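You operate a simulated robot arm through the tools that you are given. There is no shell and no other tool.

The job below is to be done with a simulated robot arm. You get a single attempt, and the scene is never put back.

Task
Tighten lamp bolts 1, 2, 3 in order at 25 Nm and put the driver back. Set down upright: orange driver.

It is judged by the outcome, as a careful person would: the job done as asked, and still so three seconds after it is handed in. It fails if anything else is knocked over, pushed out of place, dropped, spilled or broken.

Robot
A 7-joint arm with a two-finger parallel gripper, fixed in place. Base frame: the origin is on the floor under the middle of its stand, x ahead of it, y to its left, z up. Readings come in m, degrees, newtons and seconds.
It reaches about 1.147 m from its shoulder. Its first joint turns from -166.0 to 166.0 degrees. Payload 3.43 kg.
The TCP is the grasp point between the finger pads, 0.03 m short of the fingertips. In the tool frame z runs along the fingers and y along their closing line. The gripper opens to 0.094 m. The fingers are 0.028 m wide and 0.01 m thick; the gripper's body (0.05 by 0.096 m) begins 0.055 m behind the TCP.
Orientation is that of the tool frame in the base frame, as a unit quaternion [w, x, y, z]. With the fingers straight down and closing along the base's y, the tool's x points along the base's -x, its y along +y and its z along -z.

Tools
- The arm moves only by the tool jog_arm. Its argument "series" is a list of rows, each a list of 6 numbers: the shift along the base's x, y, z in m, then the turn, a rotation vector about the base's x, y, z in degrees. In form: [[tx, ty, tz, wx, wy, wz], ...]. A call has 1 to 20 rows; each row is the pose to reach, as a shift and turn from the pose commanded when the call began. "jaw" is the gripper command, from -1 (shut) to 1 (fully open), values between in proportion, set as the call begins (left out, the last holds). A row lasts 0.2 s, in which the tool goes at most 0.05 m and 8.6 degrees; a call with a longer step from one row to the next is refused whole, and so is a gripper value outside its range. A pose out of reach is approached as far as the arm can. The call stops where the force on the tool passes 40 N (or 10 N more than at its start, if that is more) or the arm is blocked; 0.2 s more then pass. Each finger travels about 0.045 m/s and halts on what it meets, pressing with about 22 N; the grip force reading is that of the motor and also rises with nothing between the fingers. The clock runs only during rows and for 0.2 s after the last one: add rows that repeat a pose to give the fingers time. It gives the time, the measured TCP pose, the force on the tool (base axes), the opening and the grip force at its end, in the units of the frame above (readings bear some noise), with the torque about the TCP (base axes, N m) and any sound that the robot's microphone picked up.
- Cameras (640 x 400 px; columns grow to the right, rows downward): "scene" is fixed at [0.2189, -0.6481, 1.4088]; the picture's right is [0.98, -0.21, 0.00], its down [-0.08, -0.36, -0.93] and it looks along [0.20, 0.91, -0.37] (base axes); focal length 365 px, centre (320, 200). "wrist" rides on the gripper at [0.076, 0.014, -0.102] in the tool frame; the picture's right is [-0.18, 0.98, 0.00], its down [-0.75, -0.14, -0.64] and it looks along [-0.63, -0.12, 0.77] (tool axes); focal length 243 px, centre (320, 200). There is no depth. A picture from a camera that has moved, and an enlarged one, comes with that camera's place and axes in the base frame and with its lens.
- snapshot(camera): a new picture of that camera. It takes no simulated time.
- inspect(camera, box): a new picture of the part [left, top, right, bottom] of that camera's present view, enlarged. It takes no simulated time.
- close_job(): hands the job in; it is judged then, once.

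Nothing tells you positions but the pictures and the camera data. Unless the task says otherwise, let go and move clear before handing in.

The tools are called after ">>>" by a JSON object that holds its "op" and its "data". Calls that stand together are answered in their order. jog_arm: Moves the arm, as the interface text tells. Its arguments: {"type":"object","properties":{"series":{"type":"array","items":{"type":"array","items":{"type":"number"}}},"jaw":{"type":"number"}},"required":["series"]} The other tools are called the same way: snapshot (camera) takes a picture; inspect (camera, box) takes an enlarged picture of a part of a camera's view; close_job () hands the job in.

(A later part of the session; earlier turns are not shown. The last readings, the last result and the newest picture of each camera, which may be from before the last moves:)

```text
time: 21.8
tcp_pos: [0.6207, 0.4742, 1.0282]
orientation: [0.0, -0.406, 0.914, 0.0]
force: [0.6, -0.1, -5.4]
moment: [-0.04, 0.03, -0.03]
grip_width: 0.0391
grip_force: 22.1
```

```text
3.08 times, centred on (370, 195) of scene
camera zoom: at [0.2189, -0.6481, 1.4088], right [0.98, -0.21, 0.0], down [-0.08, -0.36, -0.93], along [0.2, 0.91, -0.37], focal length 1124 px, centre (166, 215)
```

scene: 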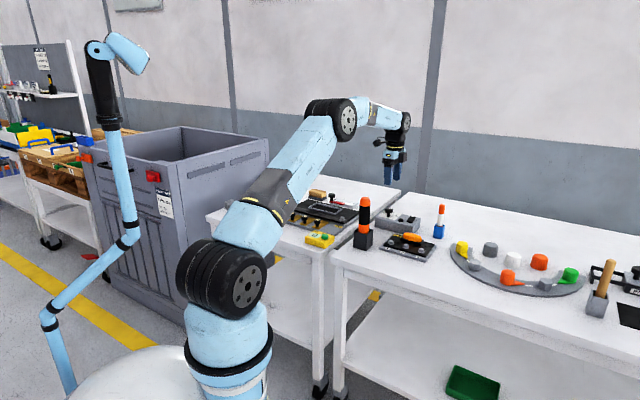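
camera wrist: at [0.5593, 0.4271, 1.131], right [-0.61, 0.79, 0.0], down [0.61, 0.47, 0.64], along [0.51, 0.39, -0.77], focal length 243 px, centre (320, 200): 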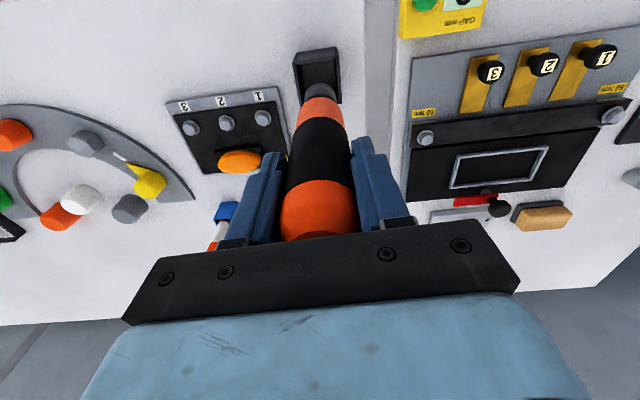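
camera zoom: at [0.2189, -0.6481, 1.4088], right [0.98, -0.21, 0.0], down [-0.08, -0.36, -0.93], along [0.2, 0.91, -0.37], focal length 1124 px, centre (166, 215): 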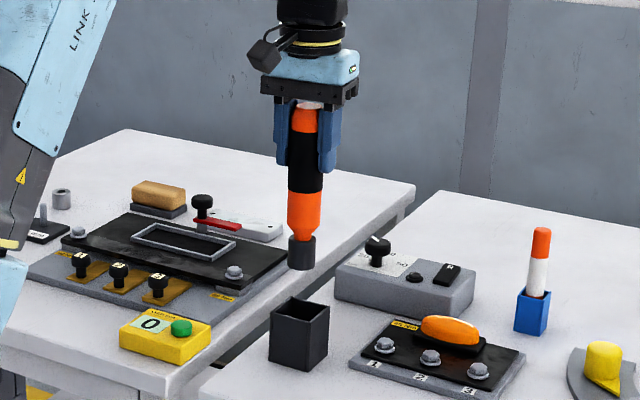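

The driver came out cleanly, with a dark socket at its lower end about 0.147 m below the TCP. The bolts are at about (0.719, 0.4436), (0.759, 0.404) and (0.799, 0.364), with heads topping out near z≈0.78. I'll move above bolt 1 and check alignment.

>>> {"op": "jog_arm", "data": {"series": [[0.025, -0.0077, 0, 0, 0, 0], [0.05, -0.0154, 0, 0, 0, 0], [0.075, -0.023, 0, 0, 0, 0], [0.0985, -0.0306, 0, 0, 0, 0], [0.0985, -0.0306, -0.03, 0, 0, 0], [0.0985, -0.0306, -0.06, 0, 0, 0], [0.0985, -0.0306, -0.075, 0, 0, 0], [0.0985, -0.0306, -0.075, 0, 0, 0], [0.0985, -0.0306, -0.075, 0, 0, 0]]}}

>>> {"op": "snapshot", "data": {"camera": "wrist"}}

>>> {"op": "inspect", "data": {"camera": "scene", "box": [340, 150, 460, 270]}}

>>> {"op": "inspect", "data": {"camera": "scene", "box": [376, 215, 440, 265]}}

>>> {"op": "inspect", "data": {"camera": "wrist", "box": [240, 20, 380, 160]}}

```text
time: 23.8
tcp_pos: [0.7198, 0.4406, 0.954]
orientation: [0.0, -0.406, 0.914, 0.0]
force: [-0.2, 0.0, -5.2]
moment: [0.01, 0.03, 0.02]
grip_width: 0.0386
grip_force: 22.1
```

```text
taken
camera wrist: at [0.6582, 0.3936, 1.0565], right [-0.61, 0.79, 0.0], down [0.61, 0.47, 0.64], along [0.51, 0.39, -0.77], focal length 243 px, centre (320, 200)
```

wrist: 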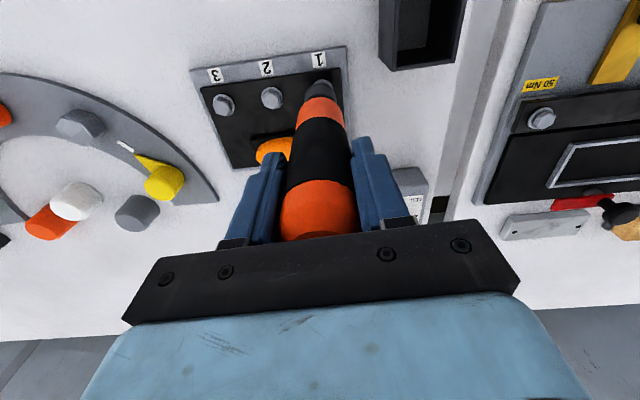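

```text
3.33 times, centred on (400, 210) of scene
camera zoom: at [0.2189, -0.6481, 1.4088], right [0.98, -0.21, 0.0], down [-0.08, -0.36, -0.93], along [0.2, 0.91, -0.37], focal length 1218 px, centre (53, 167)
```

zoom: 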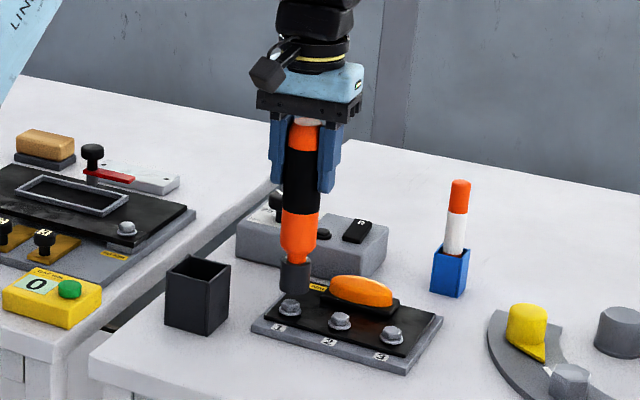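

```text
8.00 times, centred on (408, 240) of scene
camera zoom: at [0.2189, -0.6481, 1.4088], right [0.98, -0.21, 0.0], down [-0.08, -0.36, -0.93], along [0.2, 0.91, -0.37], focal length 2923 px, centre (-384, -120)
```

zoom: 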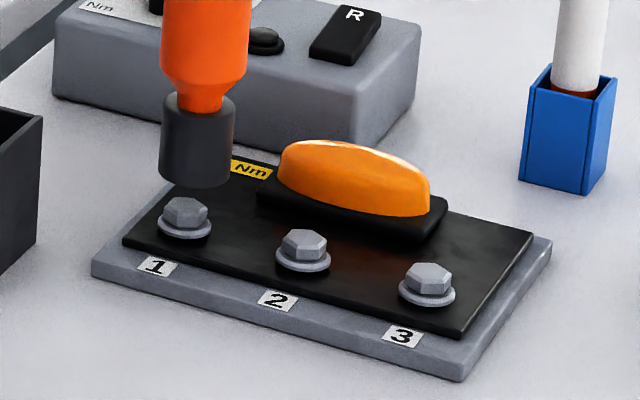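

```text
2.86 times, centred on (310, 90) of wrist
camera zoom: at [0.6582, 0.3936, 1.0565], right [-0.61, 0.79, 0.0], down [0.61, 0.47, 0.64], along [0.51, 0.39, -0.77], focal length 693 px, centre (349, 514)
```

zoom: 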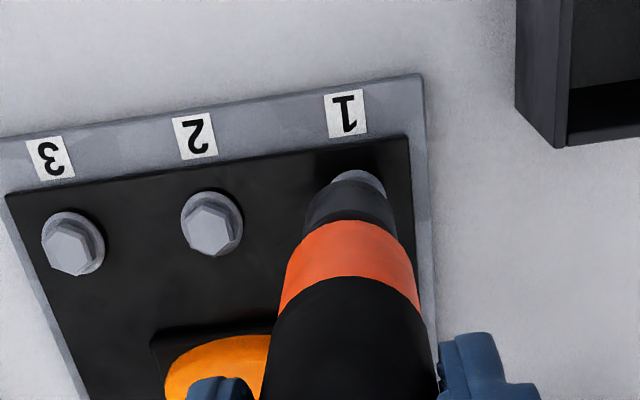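

The socket axis is about 3–4 mm short of bolt 1 in y, and both cameras agree. I'll correct that and come down to just above the bolt head.

>>> {"op": "jog_arm", "data": {"series": [[0, 0.0037, 0, 0, 0, 0], [0, 0.0037, -0.01, 0, 0, 0], [0, 0.0037, -0.02, 0, 0, 0], [0, 0.0037, -0.02, 0, 0, 0], [0, 0.0037, -0.02, 0, 0, 0]]}}

>>> {"op": "inspect", "data": {"camera": "scene", "box": [376, 215, 440, 265]}}

>>> {"op": "inspect", "data": {"camera": "wrist", "box": [240, 20, 380, 160]}}

```text
time: 25.0
tcp_pos: [0.7202, 0.4457, 0.9347]
orientation: [-0.001, -0.407, 0.913, 0.0]
force: [-1.9, 0.0, 8.9]
moment: [-0.29, 0.4, -0.01]
grip_width: 0.0387
grip_force: 21.9
```

```text
8.00 times, centred on (408, 240) of scene
camera zoom: at [0.2189, -0.6481, 1.4088], right [0.98, -0.21, 0.0], down [-0.08, -0.36, -0.93], along [0.2, 0.91, -0.37], focal length 2923 px, centre (-384, -120)
```

zoom: 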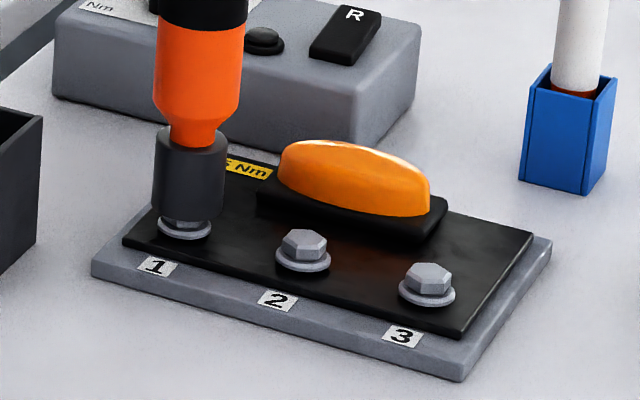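

```text
2.86 times, centred on (310, 90) of wrist
camera zoom: at [0.6586, 0.399, 1.037], right [-0.61, 0.79, 0.0], down [0.61, 0.47, 0.64], along [0.51, 0.39, -0.77], focal length 693 px, centre (349, 514)
```

zoom: 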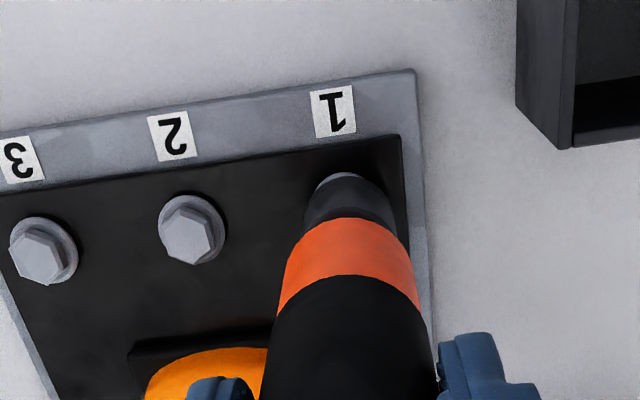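

The socket has just touched the bolt head (about 14 N upward), slightly off-centre. I'll lift a few mm, recentre about 2 mm in -y and press again gently.

>>> {"op": "jog_arm", "data": {"series": [[0, 0, 0.005, 0, 0, 0], [0, -0.0018, 0.005, 0, 0, 0], [0, -0.0018, 0.003, 0, 0, 0], [0, -0.0018, 0.001, 0, 0, 0], [0, -0.0018, 0.0, 0, 0, 0], [0, -0.0018, -0.0005, 0, 0, 0], [0, -0.0018, -0.0005, 0, 0, 0], [0, -0.0018, -0.0005, 0, 0, 0]]}}

>>> {"op": "inspect", "data": {"camera": "scene", "box": [376, 215, 440, 265]}}

>>> {"op": "inspect", "data": {"camera": "wrist", "box": [280, 40, 370, 130]}}

```text
time: 26.8
tcp_pos: [0.719, 0.4445, 0.9325]
orientation: [0.0, -0.407, 0.914, 0.001]
force: [-0.6, 0.4, -4.7]
moment: [0.0, 0.03, 0.01]
grip_width: 0.0389
grip_force: 22.0
```

```text
8.00 times, centred on (408, 240) of scene
camera zoom: at [0.2189, -0.6481, 1.4088], right [0.98, -0.21, 0.0], down [-0.08, -0.36, -0.93], along [0.2, 0.91, -0.37], focal length 2923 px, centre (-384, -120)
```

zoom: 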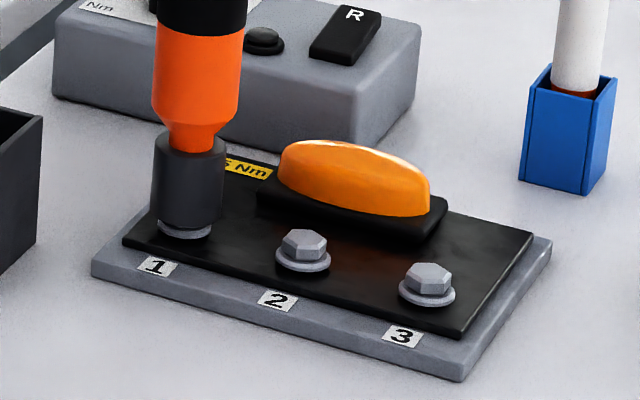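

```text
4.44 times, centred on (325, 85) of wrist
camera zoom: at [0.6579, 0.3979, 1.0353], right [-0.61, 0.79, 0.0], down [0.61, 0.47, 0.64], along [0.51, 0.39, -0.77], focal length 1078 px, centre (298, 711)
```

zoom: 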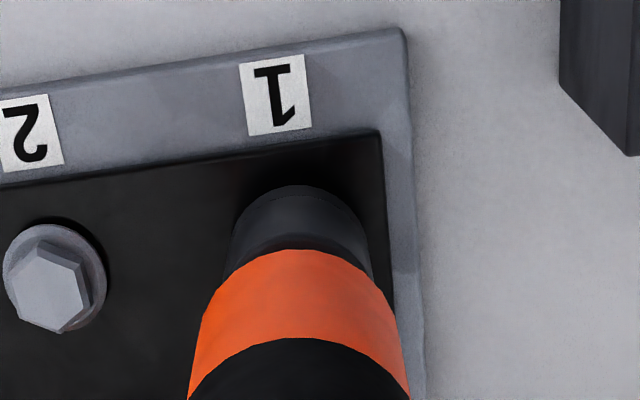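

There is no contact force although the socket is lower than before, so it is now slipping over the bolt head. I'll continue down in small steps.

>>> {"op": "jog_arm", "data": {"series": [[0, 0, -0.002, 0, 0, 0], [0, 0, -0.004, 0, 0, 0], [0, 0, -0.006, 0, 0, 0], [0, 0, -0.006, 0, 0, 0]]}}

>>> {"op": "inspect", "data": {"camera": "scene", "box": [376, 215, 440, 265]}}

```text
time: 27.8
tcp_pos: [0.7177, 0.4446, 0.9286]
orientation: [0.001, -0.407, 0.913, 0.001]
force: [4.6, -1.6, 18.3]
moment: [-0.09, -0.65, -0.16]
grip_width: 0.0387
grip_force: 22.0
```

```text
8.00 times, centred on (408, 240) of scene
camera zoom: at [0.2189, -0.6481, 1.4088], right [0.98, -0.21, 0.0], down [-0.08, -0.36, -0.93], along [0.2, 0.91, -0.37], focal length 2923 px, centre (-384, -120)
```

zoom: 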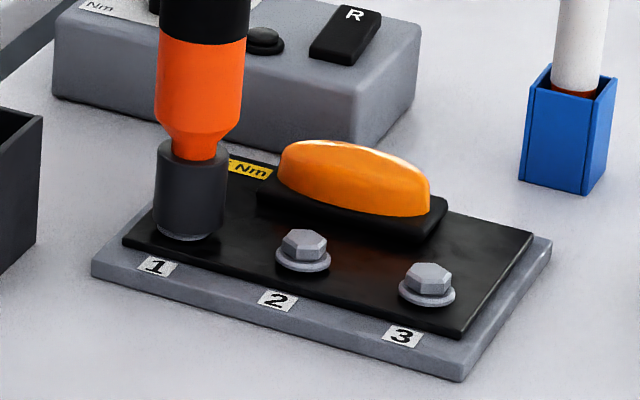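

The socket now covers bolt 1 and presses with about 20 N. I'll hold here for a moment to see whether the driver runs or makes a sound.

>>> {"op": "jog_arm", "data": {"series": [[0, 0, 0, 0, 0, 0], [0, 0, -0.0003, 0, 0, 0], [0, 0, -0.0005, 0, 0, 0], [0, 0, -0.0005, 0, 0, 0], [0, 0, -0.0005, 0, 0, 0], [0, 0, -0.0005, 0, 0, 0]]}}

>>> {"op": "inspect", "data": {"camera": "scene", "box": [376, 205, 440, 255]}}

```text
time: 29.2
tcp_pos: [0.7186, 0.4448, 0.9275]
orientation: [0.0, -0.406, 0.914, 0.0]
force: [2.6, -4.7, 15.4]
moment: [-0.62, -0.63, -0.17]
grip_width: 0.0389
grip_force: 22.1
```

```text
8.00 times, centred on (408, 230) of scene
camera zoom: at [0.2189, -0.6481, 1.4088], right [0.98, -0.21, 0.0], down [-0.08, -0.36, -0.93], along [0.2, 0.91, -0.37], focal length 2923 px, centre (-384, -40)
```

zoom: 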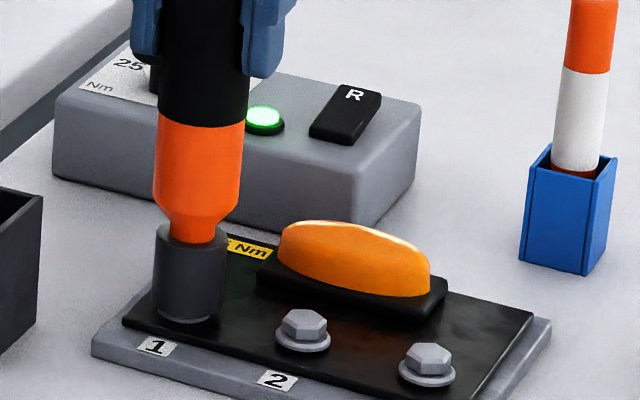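

The indicator lamp on the box has turned green while pressing on bolt 1. I'll hold a little longer to see whether the lamp stays that way.

>>> {"op": "jog_arm", "data": {"series": [[0, 0, 0, 0, 0, 0], [0, 0, 0, 0, 0, 0], [0, 0, 0, 0, 0, 0], [0, 0, 0, 0, 0, 0]]}}

>>> {"op": "inspect", "data": {"camera": "scene", "box": [376, 205, 440, 255]}}

```text
time: 30.2
tcp_pos: [0.7203, 0.4442, 0.9276]
orientation: [-0.001, -0.407, 0.913, 0.0]
force: [2.3, -5.0, 7.1]
moment: [-0.73, -0.31, -0.02]
grip_width: 0.0389
grip_force: 22.0
```

```text
8.00 times, centred on (408, 230) of scene
camera zoom: at [0.2189, -0.6481, 1.4088], right [0.98, -0.21, 0.0], down [-0.08, -0.36, -0.93], along [0.2, 0.91, -0.37], focal length 2923 px, centre (-384, -40)
```

zoom: 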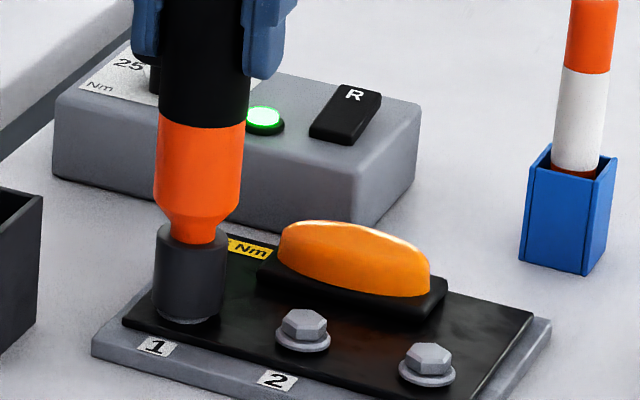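

The lamp stays green while the force relaxes, so the bolt seems to have been driven down. I'll lift off and inspect the bolt and the lamp.

>>> {"op": "jog_arm", "data": {"series": [[0, 0, 0.005, 0, 0, 0], [0, 0, 0.015, 0, 0, 0], [0, 0, 0.03, 0, 0, 0], [0, 0, 0.045, 0, 0, 0], [0, 0, 0.045, 0, 0, 0]]}}

>>> {"op": "inspect", "data": {"camera": "scene", "box": [376, 205, 440, 265]}}

>>> {"op": "inspect", "data": {"camera": "wrist", "box": [240, 20, 380, 160]}}

```text
time: 31.4
tcp_pos: [0.7185, 0.4464, 0.9719]
orientation: [0.0, -0.407, 0.913, 0.001]
force: [-1.1, 0.9, -4.7]
moment: [-0.03, -0.03, 0.05]
grip_width: 0.039
grip_force: 21.9
```

```text
6.67 times, centred on (408, 235) of scene
camera zoom: at [0.2189, -0.6481, 1.4088], right [0.98, -0.21, 0.0], down [-0.08, -0.36, -0.93], along [0.2, 0.91, -0.37], focal length 2436 px, centre (-267, -33)
```

zoom: 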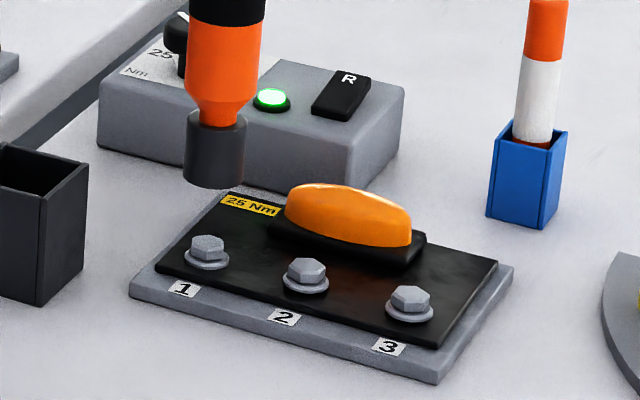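

```text
2.86 times, centred on (310, 90) of wrist
camera zoom: at [0.6576, 0.3977, 1.0747], right [-0.61, 0.79, 0.0], down [0.61, 0.47, 0.64], along [0.51, 0.39, -0.77], focal length 693 px, centre (349, 514)
```

zoom: 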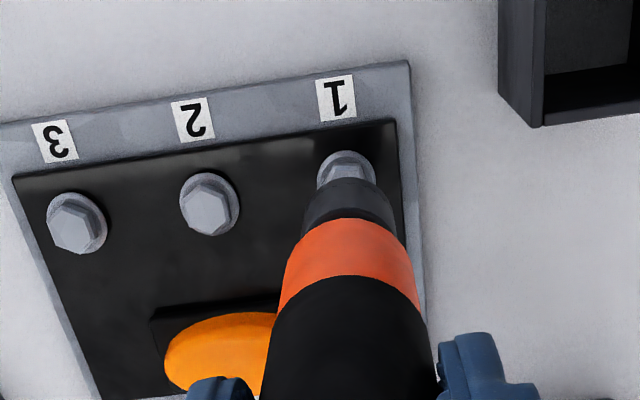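

The lamp stays green after lifting off and bolt 1 looks seated. Bolt 2 is (+0.040, -0.040) away, so I'll move there and lower the socket over its head.

>>> {"op": "jog_arm", "data": {"series": [[0.02, -0.0199, 0, 0, 0, 0], [0.04, -0.0398, 0, 0, 0, 0], [0.04, -0.0398, 0, 0, 0, 0], [0.04, -0.0398, -0.015, 0, 0, 0], [0.04, -0.0398, -0.028, 0, 0, 0], [0.04, -0.0398, -0.033, 0, 0, 0], [0.04, -0.0398, -0.033, 0, 0, 0]]}}

>>> {"op": "inspect", "data": {"camera": "scene", "box": [376, 205, 440, 265]}}

>>> {"op": "inspect", "data": {"camera": "wrist", "box": [280, 40, 370, 130]}}

```text
time: 33.0
tcp_pos: [0.7605, 0.4033, 0.9381]
orientation: [0.001, -0.407, 0.914, 0.0]
force: [-0.5, 0.9, -5.5]
moment: [0.0, 0.01, 0.0]
grip_width: 0.0388
grip_force: 21.7
```

```text
6.67 times, centred on (408, 235) of scene
camera zoom: at [0.2189, -0.6481, 1.4088], right [0.98, -0.21, 0.0], down [-0.08, -0.36, -0.93], along [0.2, 0.91, -0.37], focal length 2436 px, centre (-267, -33)
```

zoom: 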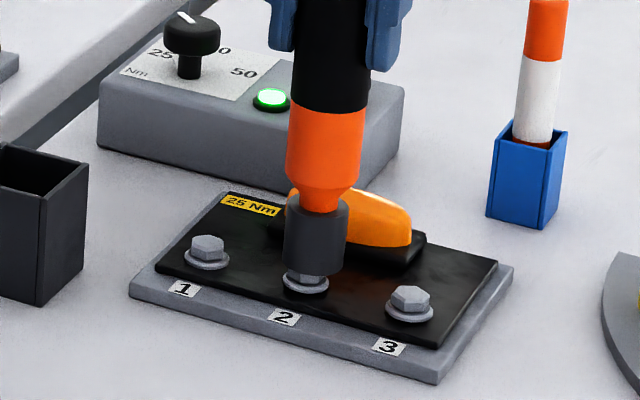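

```text
4.44 times, centred on (325, 85) of wrist
camera zoom: at [0.6997, 0.357, 1.04], right [-0.61, 0.79, 0.0], down [0.61, 0.47, 0.64], along [0.51, 0.39, -0.77], focal length 1078 px, centre (298, 711)
```

zoom: 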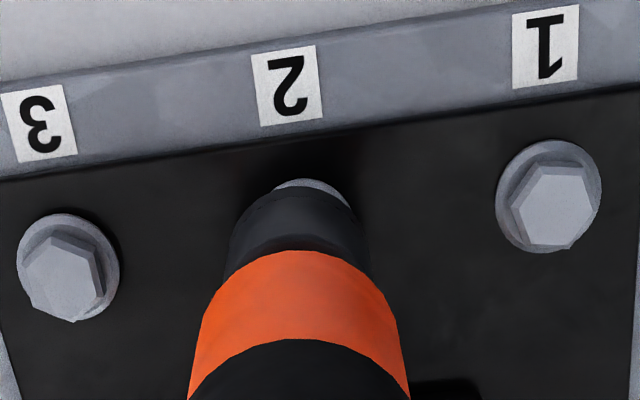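

The socket is about 2–3 mm off bolt 2, and the cameras and the pose reading agree. I'll correct by (-0.0025, +0.002) and look again before going down.

>>> {"op": "jog_arm", "data": {"series": [[-0.0025, 0.002, 0, 0, 0, 0], [-0.0025, 0.002, 0, 0, 0, 0], [-0.0025, 0.002, 0, 0, 0, 0]]}}

>>> {"op": "inspect", "data": {"camera": "scene", "box": [388, 225, 428, 255]}}

>>> {"op": "inspect", "data": {"camera": "wrist", "box": [280, 40, 370, 130]}}

```text
time: 33.8
tcp_pos: [0.758, 0.406, 0.937]
orientation: [0.0, -0.407, 0.913, 0.0]
force: [-0.5, 0.2, -4.6]
moment: [-0.02, -0.01, 0.02]
grip_width: 0.039
grip_force: 22.0
```

```text
13.33 times, centred on (408, 240) of scene
camera zoom: at [0.2189, -0.6481, 1.4088], right [0.98, -0.21, 0.0], down [-0.08, -0.36, -0.93], along [0.2, 0.91, -0.37], focal length 4872 px, centre (-853, -333)
```

zoom: 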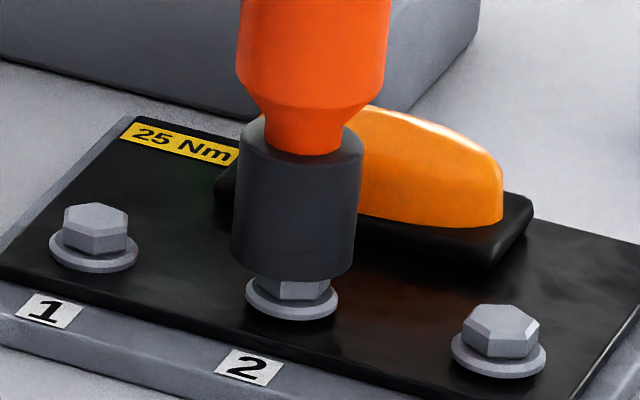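

```text
4.44 times, centred on (325, 85) of wrist
camera zoom: at [0.6967, 0.3591, 1.0402], right [-0.61, 0.79, 0.0], down [0.61, 0.47, 0.64], along [0.51, 0.39, -0.77], focal length 1078 px, centre (298, 711)
```

zoom: 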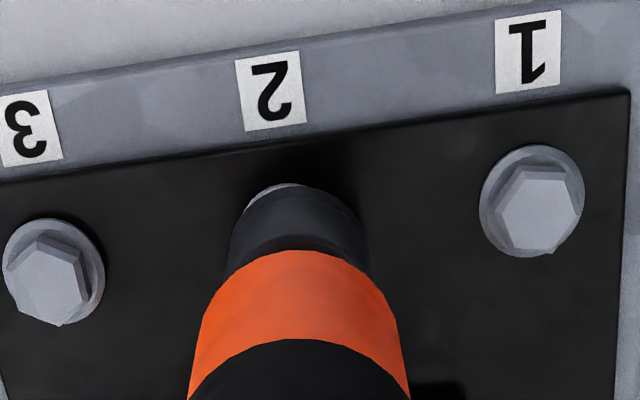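

Now the scene view lines up, while the wrist view shows a slight overshoot of about 1 mm. I'll make a small correction back and lower over bolt 2.

>>> {"op": "jog_arm", "data": {"series": [[0.0008, -0.0011, 0, 0, 0, 0], [0.0008, -0.0011, 0, 0, 0, 0], [0.0008, -0.0011, -0.003, 0, 0, 0], [0.0008, -0.0011, -0.005, 0, 0, 0], [0.0008, -0.0011, -0.005, 0, 0, 0]]}}

>>> {"op": "inspect", "data": {"camera": "scene", "box": [376, 205, 440, 265]}}

>>> {"op": "inspect", "data": {"camera": "wrist", "box": [280, 40, 370, 130]}}

```text
time: 35.0
tcp_pos: [0.7591, 0.4048, 0.9329]
orientation: [0.0, -0.407, 0.913, 0.0]
force: [0.7, 0.7, -4.6]
moment: [0.0, 0.01, 0.03]
grip_width: 0.039
grip_force: 21.9
```

```text
6.67 times, centred on (408, 235) of scene
camera zoom: at [0.2189, -0.6481, 1.4088], right [0.98, -0.21, 0.0], down [-0.08, -0.36, -0.93], along [0.2, 0.91, -0.37], focal length 2436 px, centre (-267, -33)
```

zoom: 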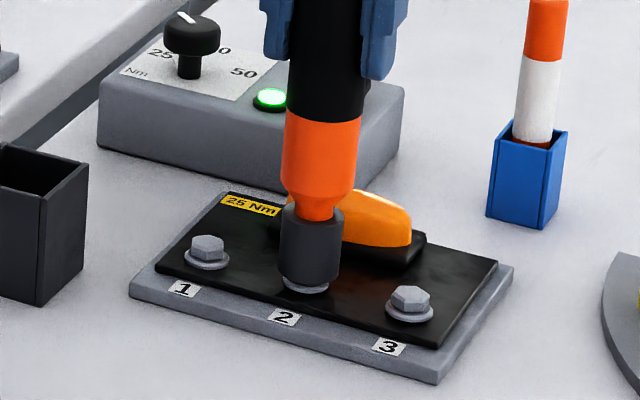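

```text
4.44 times, centred on (325, 85) of wrist
camera zoom: at [0.6978, 0.3575, 1.035], right [-0.61, 0.79, 0.0], down [0.61, 0.47, 0.64], along [0.51, 0.39, -0.77], focal length 1078 px, centre (298, 711)
```

zoom: 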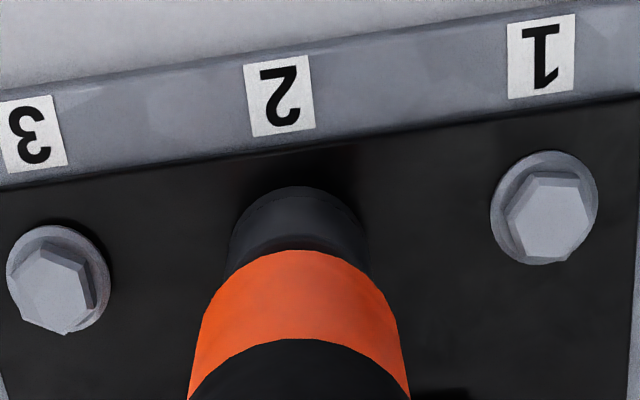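

The socket is dropping over bolt 2 with no side contact. I'll press down in small steps and watch the lamp.

>>> {"op": "jog_arm", "data": {"series": [[0, 0, -0.002, 0, 0, 0], [0, 0, -0.004, 0, 0, 0], [0, 0, -0.006, 0, 0, 0]]}}

>>> {"op": "inspect", "data": {"camera": "scene", "box": [376, 205, 440, 265]}}

```text
time: 35.8
tcp_pos: [0.7585, 0.405, 0.9286]
orientation: [0.001, -0.406, 0.914, 0.0]
force: [-0.8, -3.9, 14.8]
moment: [-0.3, 0.27, -0.17]
grip_width: 0.0391
grip_force: 21.9
```

```text
6.67 times, centred on (408, 235) of scene
camera zoom: at [0.2189, -0.6481, 1.4088], right [0.98, -0.21, 0.0], down [-0.08, -0.36, -0.93], along [0.2, 0.91, -0.37], focal length 2436 px, centre (-267, -33)
```

zoom: 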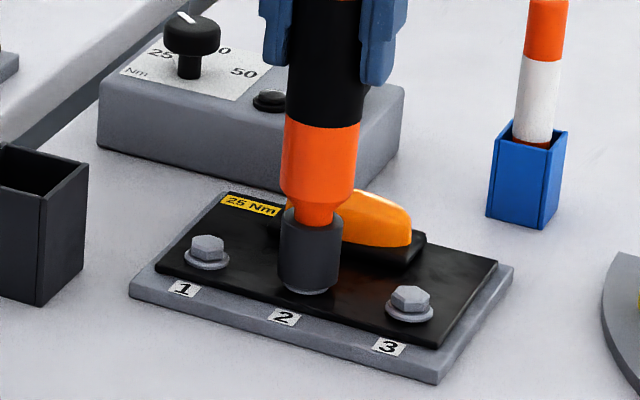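

The lamp went dark as bolt 2 began running, and contact is about 20 N. I'll keep pressing until it turns green.

>>> {"op": "jog_arm", "data": {"series": [[0, 0, 0, 0, 0, 0], [0, 0, -0.0005, 0, 0, 0], [0, 0, -0.0005, 0, 0, 0], [0, 0, -0.0005, 0, 0, 0], [0, 0, -0.0005, 0, 0, 0], [0, 0, -0.0005, 0, 0, 0]]}}

>>> {"op": "inspect", "data": {"camera": "scene", "box": [376, 205, 440, 265]}}

```text
time: 37.2
tcp_pos: [0.758, 0.4049, 0.9277]
orientation: [0.0, -0.407, 0.913, 0.0]
force: [3.2, -3.2, 16.2]
moment: [-0.35, -0.28, -0.2]
grip_width: 0.0389
grip_force: 22.1
```

```text
6.67 times, centred on (408, 235) of scene
camera zoom: at [0.2189, -0.6481, 1.4088], right [0.98, -0.21, 0.0], down [-0.08, -0.36, -0.93], along [0.2, 0.91, -0.37], focal length 2436 px, centre (-267, -33)
```

zoom: 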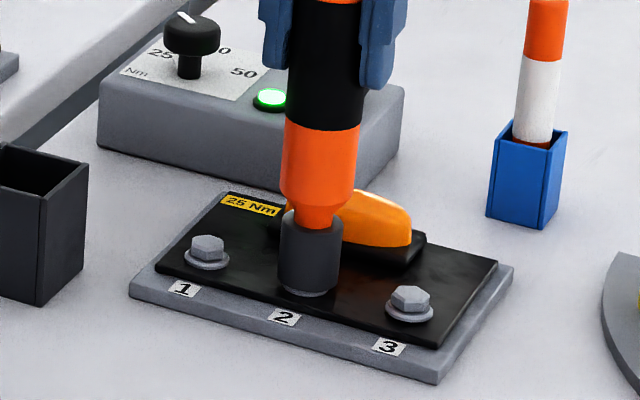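

Green again, so bolt 2 is done. I'll hold briefly, lift off, and move to above bolt 3.

>>> {"op": "jog_arm", "data": {"series": [[0, 0, 0, 0, 0, 0], [0, 0, 0, 0, 0, 0], [0, 0, 0.005, 0, 0, 0], [0, 0, 0.02, 0, 0, 0], [0, 0, 0.04, 0, 0, 0], [0, 0, 0.045, 0, 0, 0], [0.02, -0.02, 0.045, 0, 0, 0], [0.0395, -0.0395, 0.045, 0, 0, 0], [0.0395, -0.0395, 0.045, 0, 0, 0], [0.0395, -0.0395, 0.03, 0, 0, 0], [0.0395, -0.0395, 0.016, 0, 0, 0], [0.0395, -0.0395, 0.012, 0, 0, 0], [0.0395, -0.0395, 0.012, 0, 0, 0], [0.0395, -0.0395, 0.012, 0, 0, 0]]}}

>>> {"op": "inspect", "data": {"camera": "scene", "box": [376, 205, 440, 265]}}

>>> {"op": "inspect", "data": {"camera": "wrist", "box": [280, 40, 370, 130]}}

>>> {"op": "inspect", "data": {"camera": "scene", "box": [400, 230, 440, 260]}}

```text
time: 40.2
tcp_pos: [0.7985, 0.368, 0.9386]
orientation: [0.0, -0.407, 0.913, 0.001]
force: [0.6, -0.4, -5.0]
moment: [0.01, -0.02, 0.02]
grip_width: 0.0387
grip_force: 22.1
```

```text
6.67 times, centred on (408, 235) of scene
camera zoom: at [0.2189, -0.6481, 1.4088], right [0.98, -0.21, 0.0], down [-0.08, -0.36, -0.93], along [0.2, 0.91, -0.37], focal length 2436 px, centre (-267, -33)
```

zoom: 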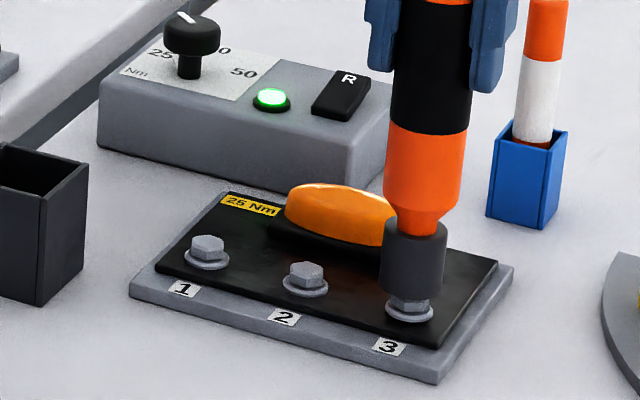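

```text
4.44 times, centred on (325, 85) of wrist
camera zoom: at [0.7368, 0.3199, 1.0411], right [-0.61, 0.79, 0.0], down [0.61, 0.47, 0.64], along [0.51, 0.39, -0.77], focal length 1078 px, centre (298, 711)
```

zoom: 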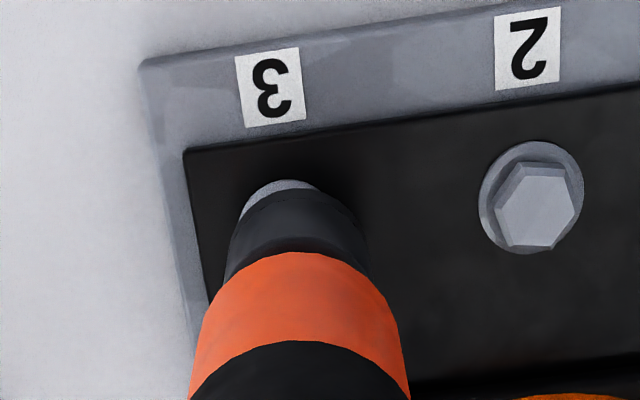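

```text
13.33 times, centred on (420, 245) of scene
camera zoom: at [0.2189, -0.6481, 1.4088], right [0.98, -0.21, 0.0], down [-0.08, -0.36, -0.93], along [0.2, 0.91, -0.37], focal length 4872 px, centre (-1013, -400)
```

zoom: 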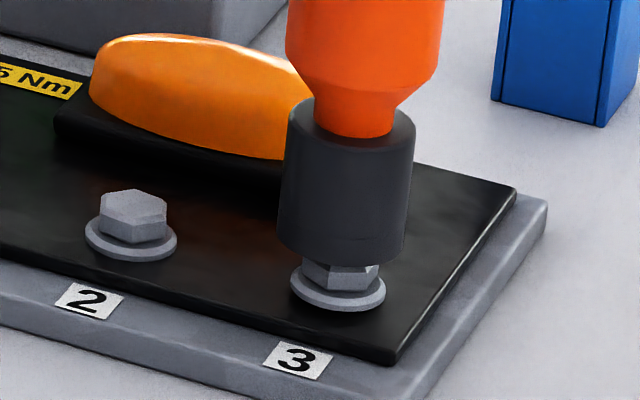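

The lamp is still green from bolt 2, and the socket is above bolt 3 about 1.5 mm off. I'll correct by (+0.0004, -0.0016) and start over the head.

>>> {"op": "jog_arm", "data": {"series": [[0.0004, -0.0016, 0, 0, 0, 0], [0.0004, -0.0016, 0, 0, 0, 0], [0.0004, -0.0016, -0.003, 0, 0, 0], [0.0004, -0.0016, -0.006, 0, 0, 0], [0.0004, -0.0016, -0.006, 0, 0, 0]]}}

>>> {"op": "inspect", "data": {"camera": "scene", "box": [400, 230, 440, 260]}}

>>> {"op": "inspect", "data": {"camera": "wrist", "box": [280, 40, 370, 130]}}

```text
time: 41.4
tcp_pos: [0.7961, 0.3643, 0.933]
orientation: [0.001, -0.407, 0.913, 0.0]
force: [0.1, 0.5, -5.2]
moment: [-0.01, 0.01, -0.02]
grip_width: 0.0388
grip_force: 22.1
```

```text
13.33 times, centred on (420, 245) of scene
camera zoom: at [0.2189, -0.6481, 1.4088], right [0.98, -0.21, 0.0], down [-0.08, -0.36, -0.93], along [0.2, 0.91, -0.37], focal length 4872 px, centre (-1013, -400)
```

zoom: 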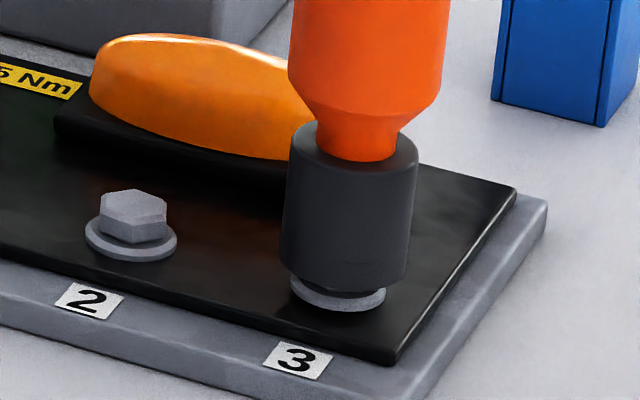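

```text
4.44 times, centred on (325, 85) of wrist
camera zoom: at [0.7367, 0.3173, 1.0356], right [-0.61, 0.79, 0.0], down [0.61, 0.47, 0.64], along [0.51, 0.39, -0.77], focal length 1078 px, centre (298, 711)
```

zoom: 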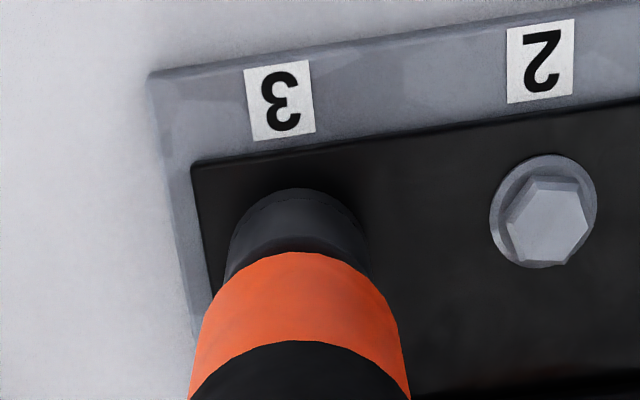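

The socket sits over bolt 3 just as it did on bolt 2, with no contact load yet. I'll press down in small steps.

>>> {"op": "jog_arm", "data": {"series": [[0, 0, -0.002, 0, 0, 0], [0, 0, -0.004, 0, 0, 0], [0, 0, -0.006, 0, 0, 0]]}}

>>> {"op": "inspect", "data": {"camera": "scene", "box": [376, 205, 440, 265]}}

```text
time: 42.2
tcp_pos: [0.7977, 0.3639, 0.9292]
orientation: [0.0, -0.407, 0.913, 0.001]
force: [2.7, -0.9, 6.6]
moment: [-0.15, -0.54, -0.12]
grip_width: 0.0388
grip_force: 21.9
```

```text
6.67 times, centred on (408, 235) of scene
camera zoom: at [0.2189, -0.6481, 1.4088], right [0.98, -0.21, 0.0], down [-0.08, -0.36, -0.93], along [0.2, 0.91, -0.37], focal length 2436 px, centre (-267, -33)
```

zoom: 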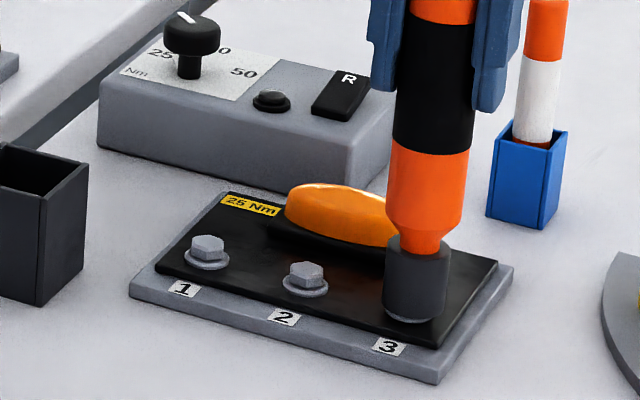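

The lamp is off, so bolt 3 is running. I'll keep pressing until it turns green.

>>> {"op": "jog_arm", "data": {"series": [[0, 0, -0.0005, 0, 0, 0], [0, 0, -0.001, 0, 0, 0], [0, 0, -0.001, 0, 0, 0], [0, 0, -0.001, 0, 0, 0], [0, 0, -0.001, 0, 0, 0], [0, 0, -0.001, 0, 0, 0]]}}

>>> {"op": "inspect", "data": {"camera": "scene", "box": [376, 205, 440, 265]}}

```text
time: 43.6
tcp_pos: [0.7978, 0.3632, 0.9266]
orientation: [0.0, -0.407, 0.913, 0.001]
force: [1.3, -3.8, 22.4]
moment: [-0.55, -0.18, -0.19]
grip_width: 0.0388
grip_force: 22.3
```

```text
6.67 times, centred on (408, 235) of scene
camera zoom: at [0.2189, -0.6481, 1.4088], right [0.98, -0.21, 0.0], down [-0.08, -0.36, -0.93], along [0.2, 0.91, -0.37], focal length 2436 px, centre (-267, -33)
```

zoom: 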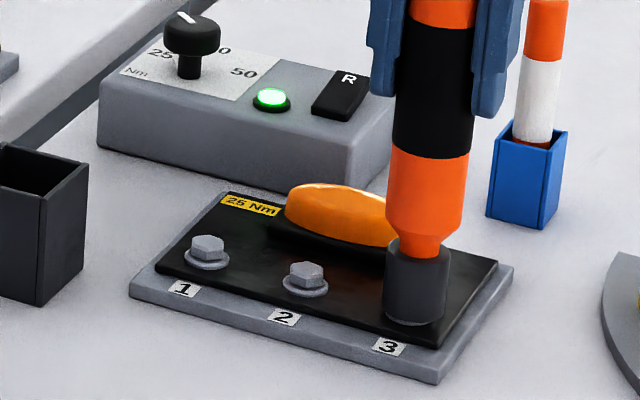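

All three bolts gave a green lamp, in order. I'll lift off bolt 3, check the bolts, and carry the driver back above its holder.

>>> {"op": "jog_arm", "data": {"series": [[0, 0, 0, 0, 0, 0], [0, 0, 0.005, 0, 0, 0], [0, 0, 0.02, 0, 0, 0], [0, 0, 0.045, 0, 0, 0], [0, 0, 0.075, 0, 0, 0], [0, 0, 0.1025, 0, 0, 0], [0, 0, 0.1025, 0, 0, 0]]}}

>>> {"op": "inspect", "data": {"camera": "scene", "box": [340, 150, 460, 270]}}

>>> {"op": "inspect", "data": {"camera": "wrist", "box": [260, 20, 420, 160]}}

```text
time: 45.2
tcp_pos: [0.7979, 0.3653, 1.0314]
orientation: [0.0, -0.407, 0.914, 0.0]
force: [-0.9, 0.0, -5.4]
moment: [0.01, 0.0, 0.0]
grip_width: 0.039
grip_force: 21.9
```

```text
3.33 times, centred on (400, 210) of scene
camera zoom: at [0.2189, -0.6481, 1.4088], right [0.98, -0.21, 0.0], down [-0.08, -0.36, -0.93], along [0.2, 0.91, -0.37], focal length 1218 px, centre (53, 167)
```

zoom: 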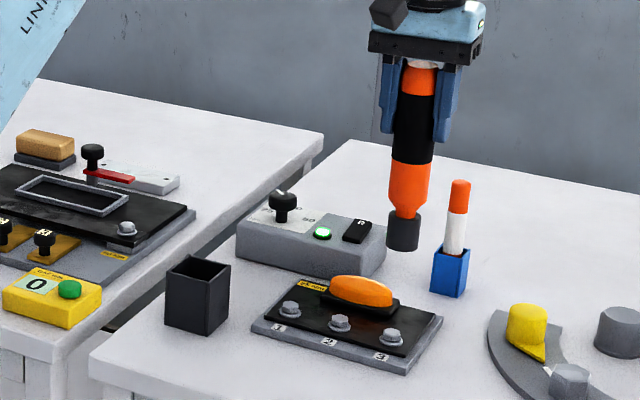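

```text
2.86 times, centred on (340, 90) of wrist
camera zoom: at [0.7367, 0.3181, 1.1332], right [-0.61, 0.79, 0.0], down [0.61, 0.47, 0.64], along [0.51, 0.39, -0.77], focal length 693 px, centre (263, 514)
```

zoom: 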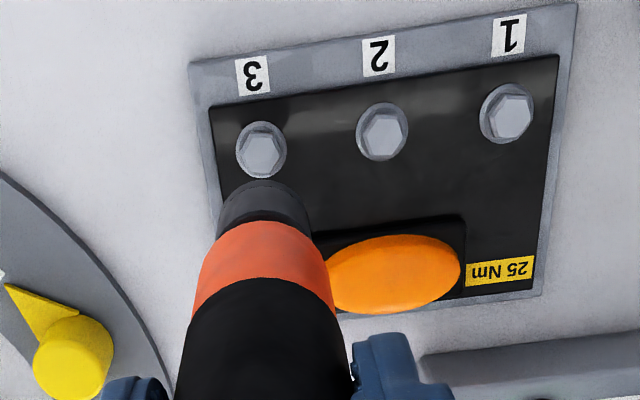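

Bolts 1–3 all look seated and the lamp is green. Now I'll carry the driver to above its black holder.

>>> {"op": "jog_arm", "data": {"series": [[-0.0295, 0.0181, 0, 0, 0, 0], [-0.059, 0.0362, 0, 0, 0, 0], [-0.0885, 0.0543, 0, 0, 0, 0], [-0.118, 0.0725, 0, 0, 0, 0], [-0.1475, 0.0906, 0, 0, 0, 0], [-0.1767, 0.1087, 0, 0, 0, 0], [-0.1767, 0.1087, 0, 0, 0, 0], [-0.1767, 0.1087, 0, 0, 0, 0]]}}

>>> {"op": "snapshot", "data": {"camera": "wrist"}}

>>> {"op": "inspect", "data": {"camera": "wrist", "box": [270, 30, 370, 130]}}

>>> {"op": "inspect", "data": {"camera": "scene", "box": [320, 130, 420, 260]}}

```text
time: 47.0
tcp_pos: [0.6201, 0.472, 1.0267]
orientation: [0.001, -0.407, 0.913, 0.0]
force: [-0.2, -0.1, -6.2]
moment: [0.02, 0.04, 0.03]
grip_width: 0.039
grip_force: 22.5
```

```text
taken
camera wrist: at [0.5591, 0.4245, 1.1301], right [-0.61, 0.79, 0.0], down [0.61, 0.47, 0.64], along [0.51, 0.39, -0.77], focal length 243 px, centre (320, 200)
```

wrist: 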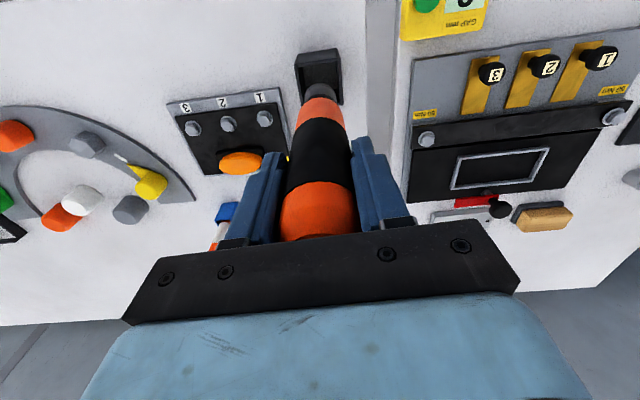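

```text
4.00 times, centred on (320, 80) of wrist
camera zoom: at [0.5591, 0.4245, 1.1301], right [-0.61, 0.79, 0.0], down [0.61, 0.47, 0.64], along [0.51, 0.39, -0.77], focal length 970 px, centre (320, 680)
```

zoom: 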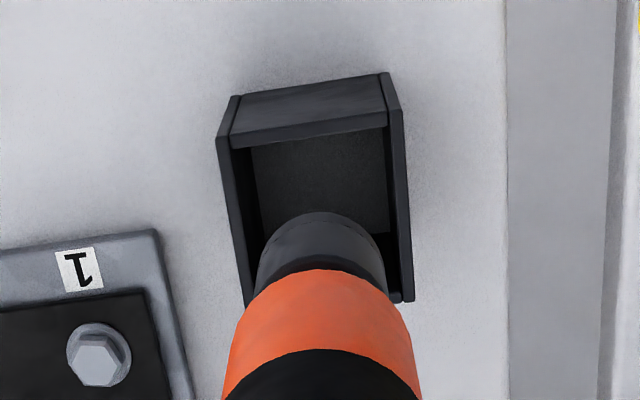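

```text
3.08 times, centred on (370, 195) of scene
camera zoom: at [0.2189, -0.6481, 1.4088], right [0.98, -0.21, 0.0], down [-0.08, -0.36, -0.93], along [0.2, 0.91, -0.37], focal length 1124 px, centre (166, 215)
```

zoom: 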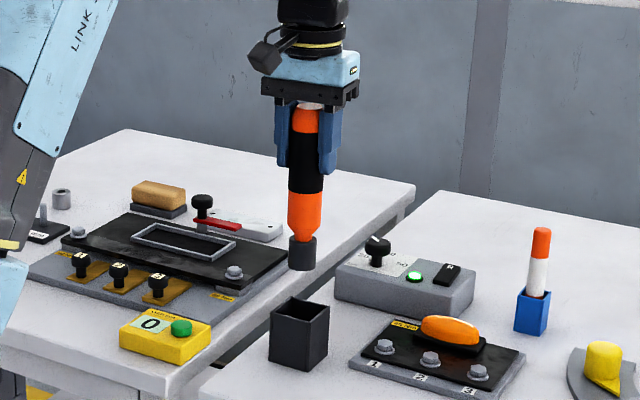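

The driver axis lines up with the holder opening just as it did when I lifted it out. I'll lower it straight down into the holder, slowing at the end.

>>> {"op": "jog_arm", "data": {"series": [[0, 0, -0.02, 0, 0, 0], [0, 0, -0.04, 0, 0, 0], [0, 0, -0.06, 0, 0, 0], [0, 0, -0.08, 0, 0, 0], [0, 0, -0.095, 0, 0, 0], [0, 0, -0.107, 0, 0, 0], [0, 0, -0.115, 0, 0, 0], [0, 0, -0.117, 0, 0, 0], [0, 0, -0.117, 0, 0, 0]]}}

>>> {"op": "inspect", "data": {"camera": "scene", "box": [320, 150, 420, 260]}}

```text
time: 49.0
tcp_pos: [0.6215, 0.4737, 0.9122]
orientation: [0.0, -0.407, 0.914, 0.0]
force: [0.7, -0.1, -5.7]
moment: [0.05, 0.02, -0.02]
grip_width: 0.0388
grip_force: 22.2
```

```text
3.64 times, centred on (370, 205) of scene
camera zoom: at [0.2189, -0.6481, 1.4088], right [0.98, -0.21, 0.0], down [-0.08, -0.36, -0.93], along [0.2, 0.91, -0.37], focal length 1329 px, centre (138, 182)
```

zoom: 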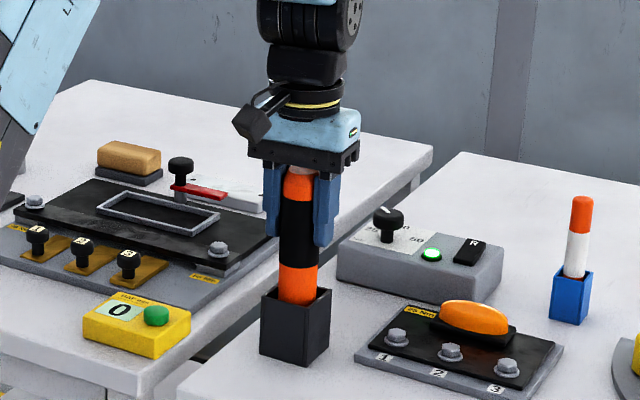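

The driver is inside the holder and still hanging free. I'll lower the last few millimetres until it rests on the floor of the holder.

>>> {"op": "jog_arm", "data": {"series": [[0, 0, -0.001, 0, 0, 0], [0, 0, -0.002, 0, 0, 0], [0, 0, -0.003, 0, 0, 0], [0, 0, -0.0035, 0, 0, 0], [0, 0, -0.0035, 0, 0, 0]]}}

```text
time: 50.2
tcp_pos: [0.6218, 0.4738, 0.9071]
orientation: [0.0, -0.407, 0.913, 0.001]
force: [-0.8, 0.5, -5.1]
moment: [-0.01, 0.01, 0.01]
grip_width: 0.0388
grip_force: 22.1
```

Still hanging free, so the driver probably slid up a millimetre or two in the grip while pressing. I'll go down a little more until it touches.

>>> {"op": "jog_arm", "data": {"series": [[0, 0, -0.0007, 0, 0, 0], [0, 0, -0.0014, 0, 0, 0], [0, 0, -0.002, 0, 0, 0], [0, 0, -0.002, 0, 0, 0]]}}

```text
time: 51.2
tcp_pos: [0.6218, 0.4731, 0.9077]
orientation: [0.001, -0.407, 0.913, 0.0]
force: [-1.6, 1.1, 13.6]
moment: [0.04, 0.4, -0.01]
grip_width: 0.0387
grip_force: 21.9
```

It has touched the bottom. I'll relieve the press by 1 mm and open the gripper.

>>> {"op": "jog_arm", "data": {"series": [[0, 0, 0.001, 0, 0, 0], [0, 0, 0.001, 0, 0, 0]]}}

>>> {"op": "jog_arm", "data": {"series": [[0, 0, 0, 0, 0, 0], [0, 0, 0, 0, 0, 0], [0, 0, 0, 0, 0, 0], [0, 0, 0, 0, 0, 0], [0, 0, 0, 0, 0, 0], [0, 0, 0, 0, 0, 0], [0, 0, 0, 0, 0, 0]], "jaw": 1}}

>>> {"op": "snapshot", "data": {"camera": "wrist"}}

>>> {"op": "inspect", "data": {"camera": "scene", "box": [320, 150, 420, 260]}}

```text
time: 51.8
tcp_pos: [0.6221, 0.4731, 0.9065]
orientation: [0.0, -0.407, 0.913, 0.0]
force: [-0.5, 3.6, 7.7]
moment: [0.73, -0.19, 0.04]
grip_width: 0.0389
grip_force: 22.4
```

```text
time: 53.4
tcp_pos: [0.6211, 0.473, 0.9066]
orientation: [-0.001, -0.407, 0.913, 0.0]
force: [-0.6, 0.0, -0.1]
moment: [0.0, -0.02, 0.01]
grip_width: 0.0938
grip_force: 0.2
```

```text
taken
camera wrist: at [0.5608, 0.4258, 1.0092], right [-0.61, 0.79, 0.0], down [0.61, 0.47, 0.64], along [0.51, 0.39, -0.77], focal length 243 px, centre (320, 200)
```

wrist: 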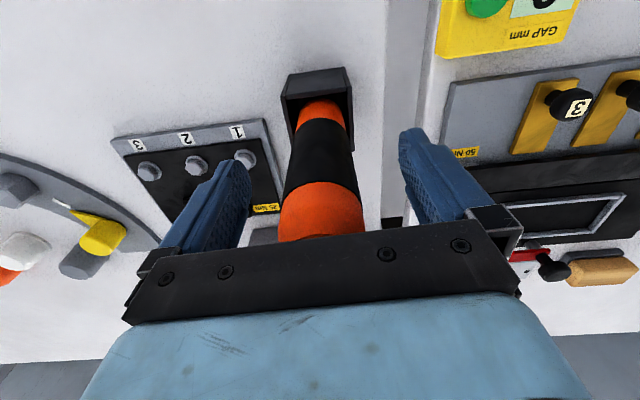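

```text
3.64 times, centred on (370, 205) of scene
camera zoom: at [0.2189, -0.6481, 1.4088], right [0.98, -0.21, 0.0], down [-0.08, -0.36, -0.93], along [0.2, 0.91, -0.37], focal length 1329 px, centre (138, 182)
```

zoom: 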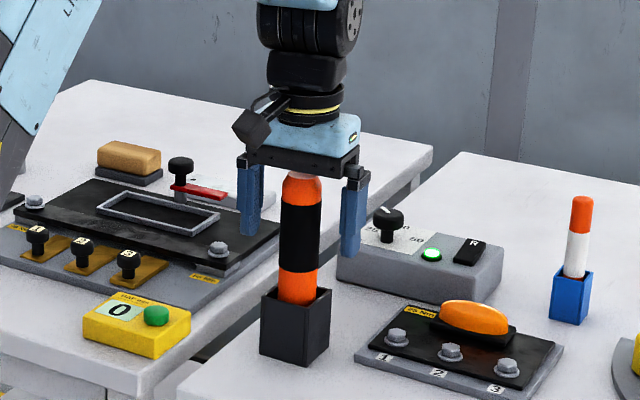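

The driver stands upright in its holder as at the start and the fingers are clear. I'll lift straight up and retreat.

>>> {"op": "jog_arm", "data": {"series": [[0, 0, 0.015, 0, 0, 0], [0, 0, 0.045, 0, 0, 0], [0, 0, 0.085, 0, 0, 0], [0, 0, 0.125, 0, 0, 0], [0, 0, 0.165, 0, 0, 0], [0, 0, 0.2, 0, 0, 0], [-0.04, 0, 0.22, 0, 0, 0], [-0.08, 0, 0.22, 0, 0, 0], [-0.12, 0, 0.22, 0, 0, 0], [-0.12, 0, 0.22, 0, 0, 0]]}}

>>> {"op": "snapshot", "data": {"camera": "scene"}}

>>> {"op": "inspect", "data": {"camera": "scene", "box": [340, 180, 460, 270]}}

>>> {"op": "snapshot", "data": {"camera": "wrist"}}

>>> {"op": "inspect", "data": {"camera": "scene", "box": [376, 195, 440, 265]}}

```text
time: 55.6
tcp_pos: [0.4987, 0.474, 1.1254]
orientation: [0.0, -0.407, 0.913, 0.0]
force: [0.0, 0.9, 0.3]
moment: [0.0, -0.03, -0.02]
grip_width: 0.094
grip_force: 0.1
```

```text
taken
```

scene: 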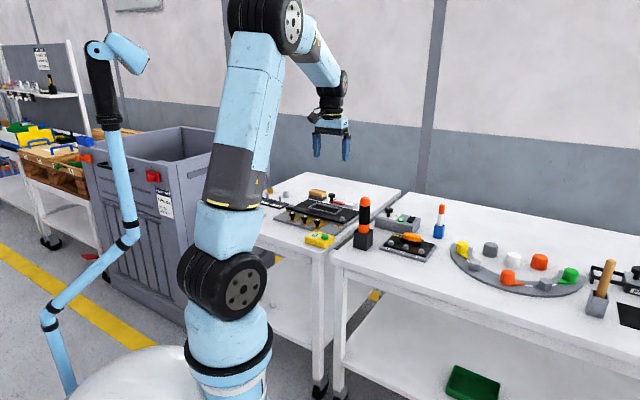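

```text
4.44 times, centred on (400, 225) of scene
camera zoom: at [0.2189, -0.6481, 1.4088], right [0.98, -0.21, 0.0], down [-0.08, -0.36, -0.93], along [0.2, 0.91, -0.37], focal length 1624 px, centre (-36, 89)
```

zoom: 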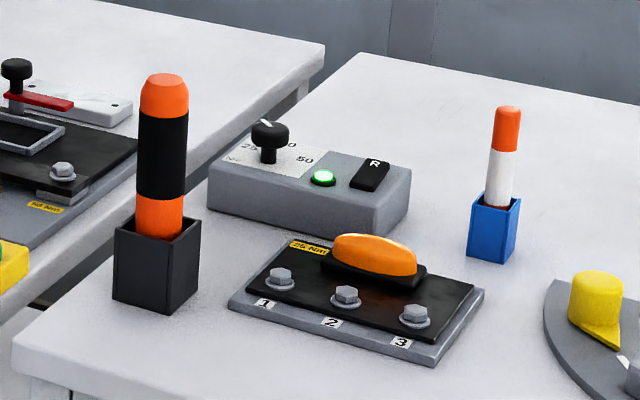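

```text
taken
camera wrist: at [0.4374, 0.4268, 1.2283], right [-0.61, 0.79, 0.0], down [0.61, 0.47, 0.64], along [0.51, 0.39, -0.77], focal length 243 px, centre (320, 200)
```

wrist: 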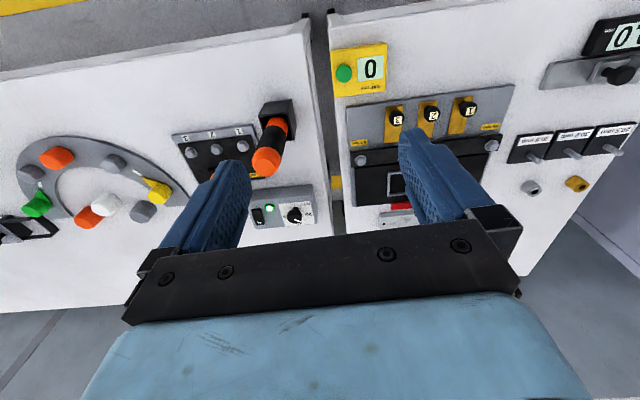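

```text
5.71 times, centred on (408, 230) of scene
camera zoom: at [0.2189, -0.6481, 1.4088], right [0.98, -0.21, 0.0], down [-0.08, -0.36, -0.93], along [0.2, 0.91, -0.37], focal length 2088 px, centre (-183, 29)
```

zoom: 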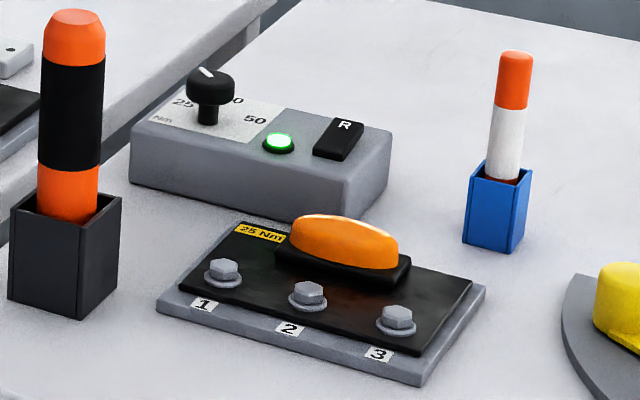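

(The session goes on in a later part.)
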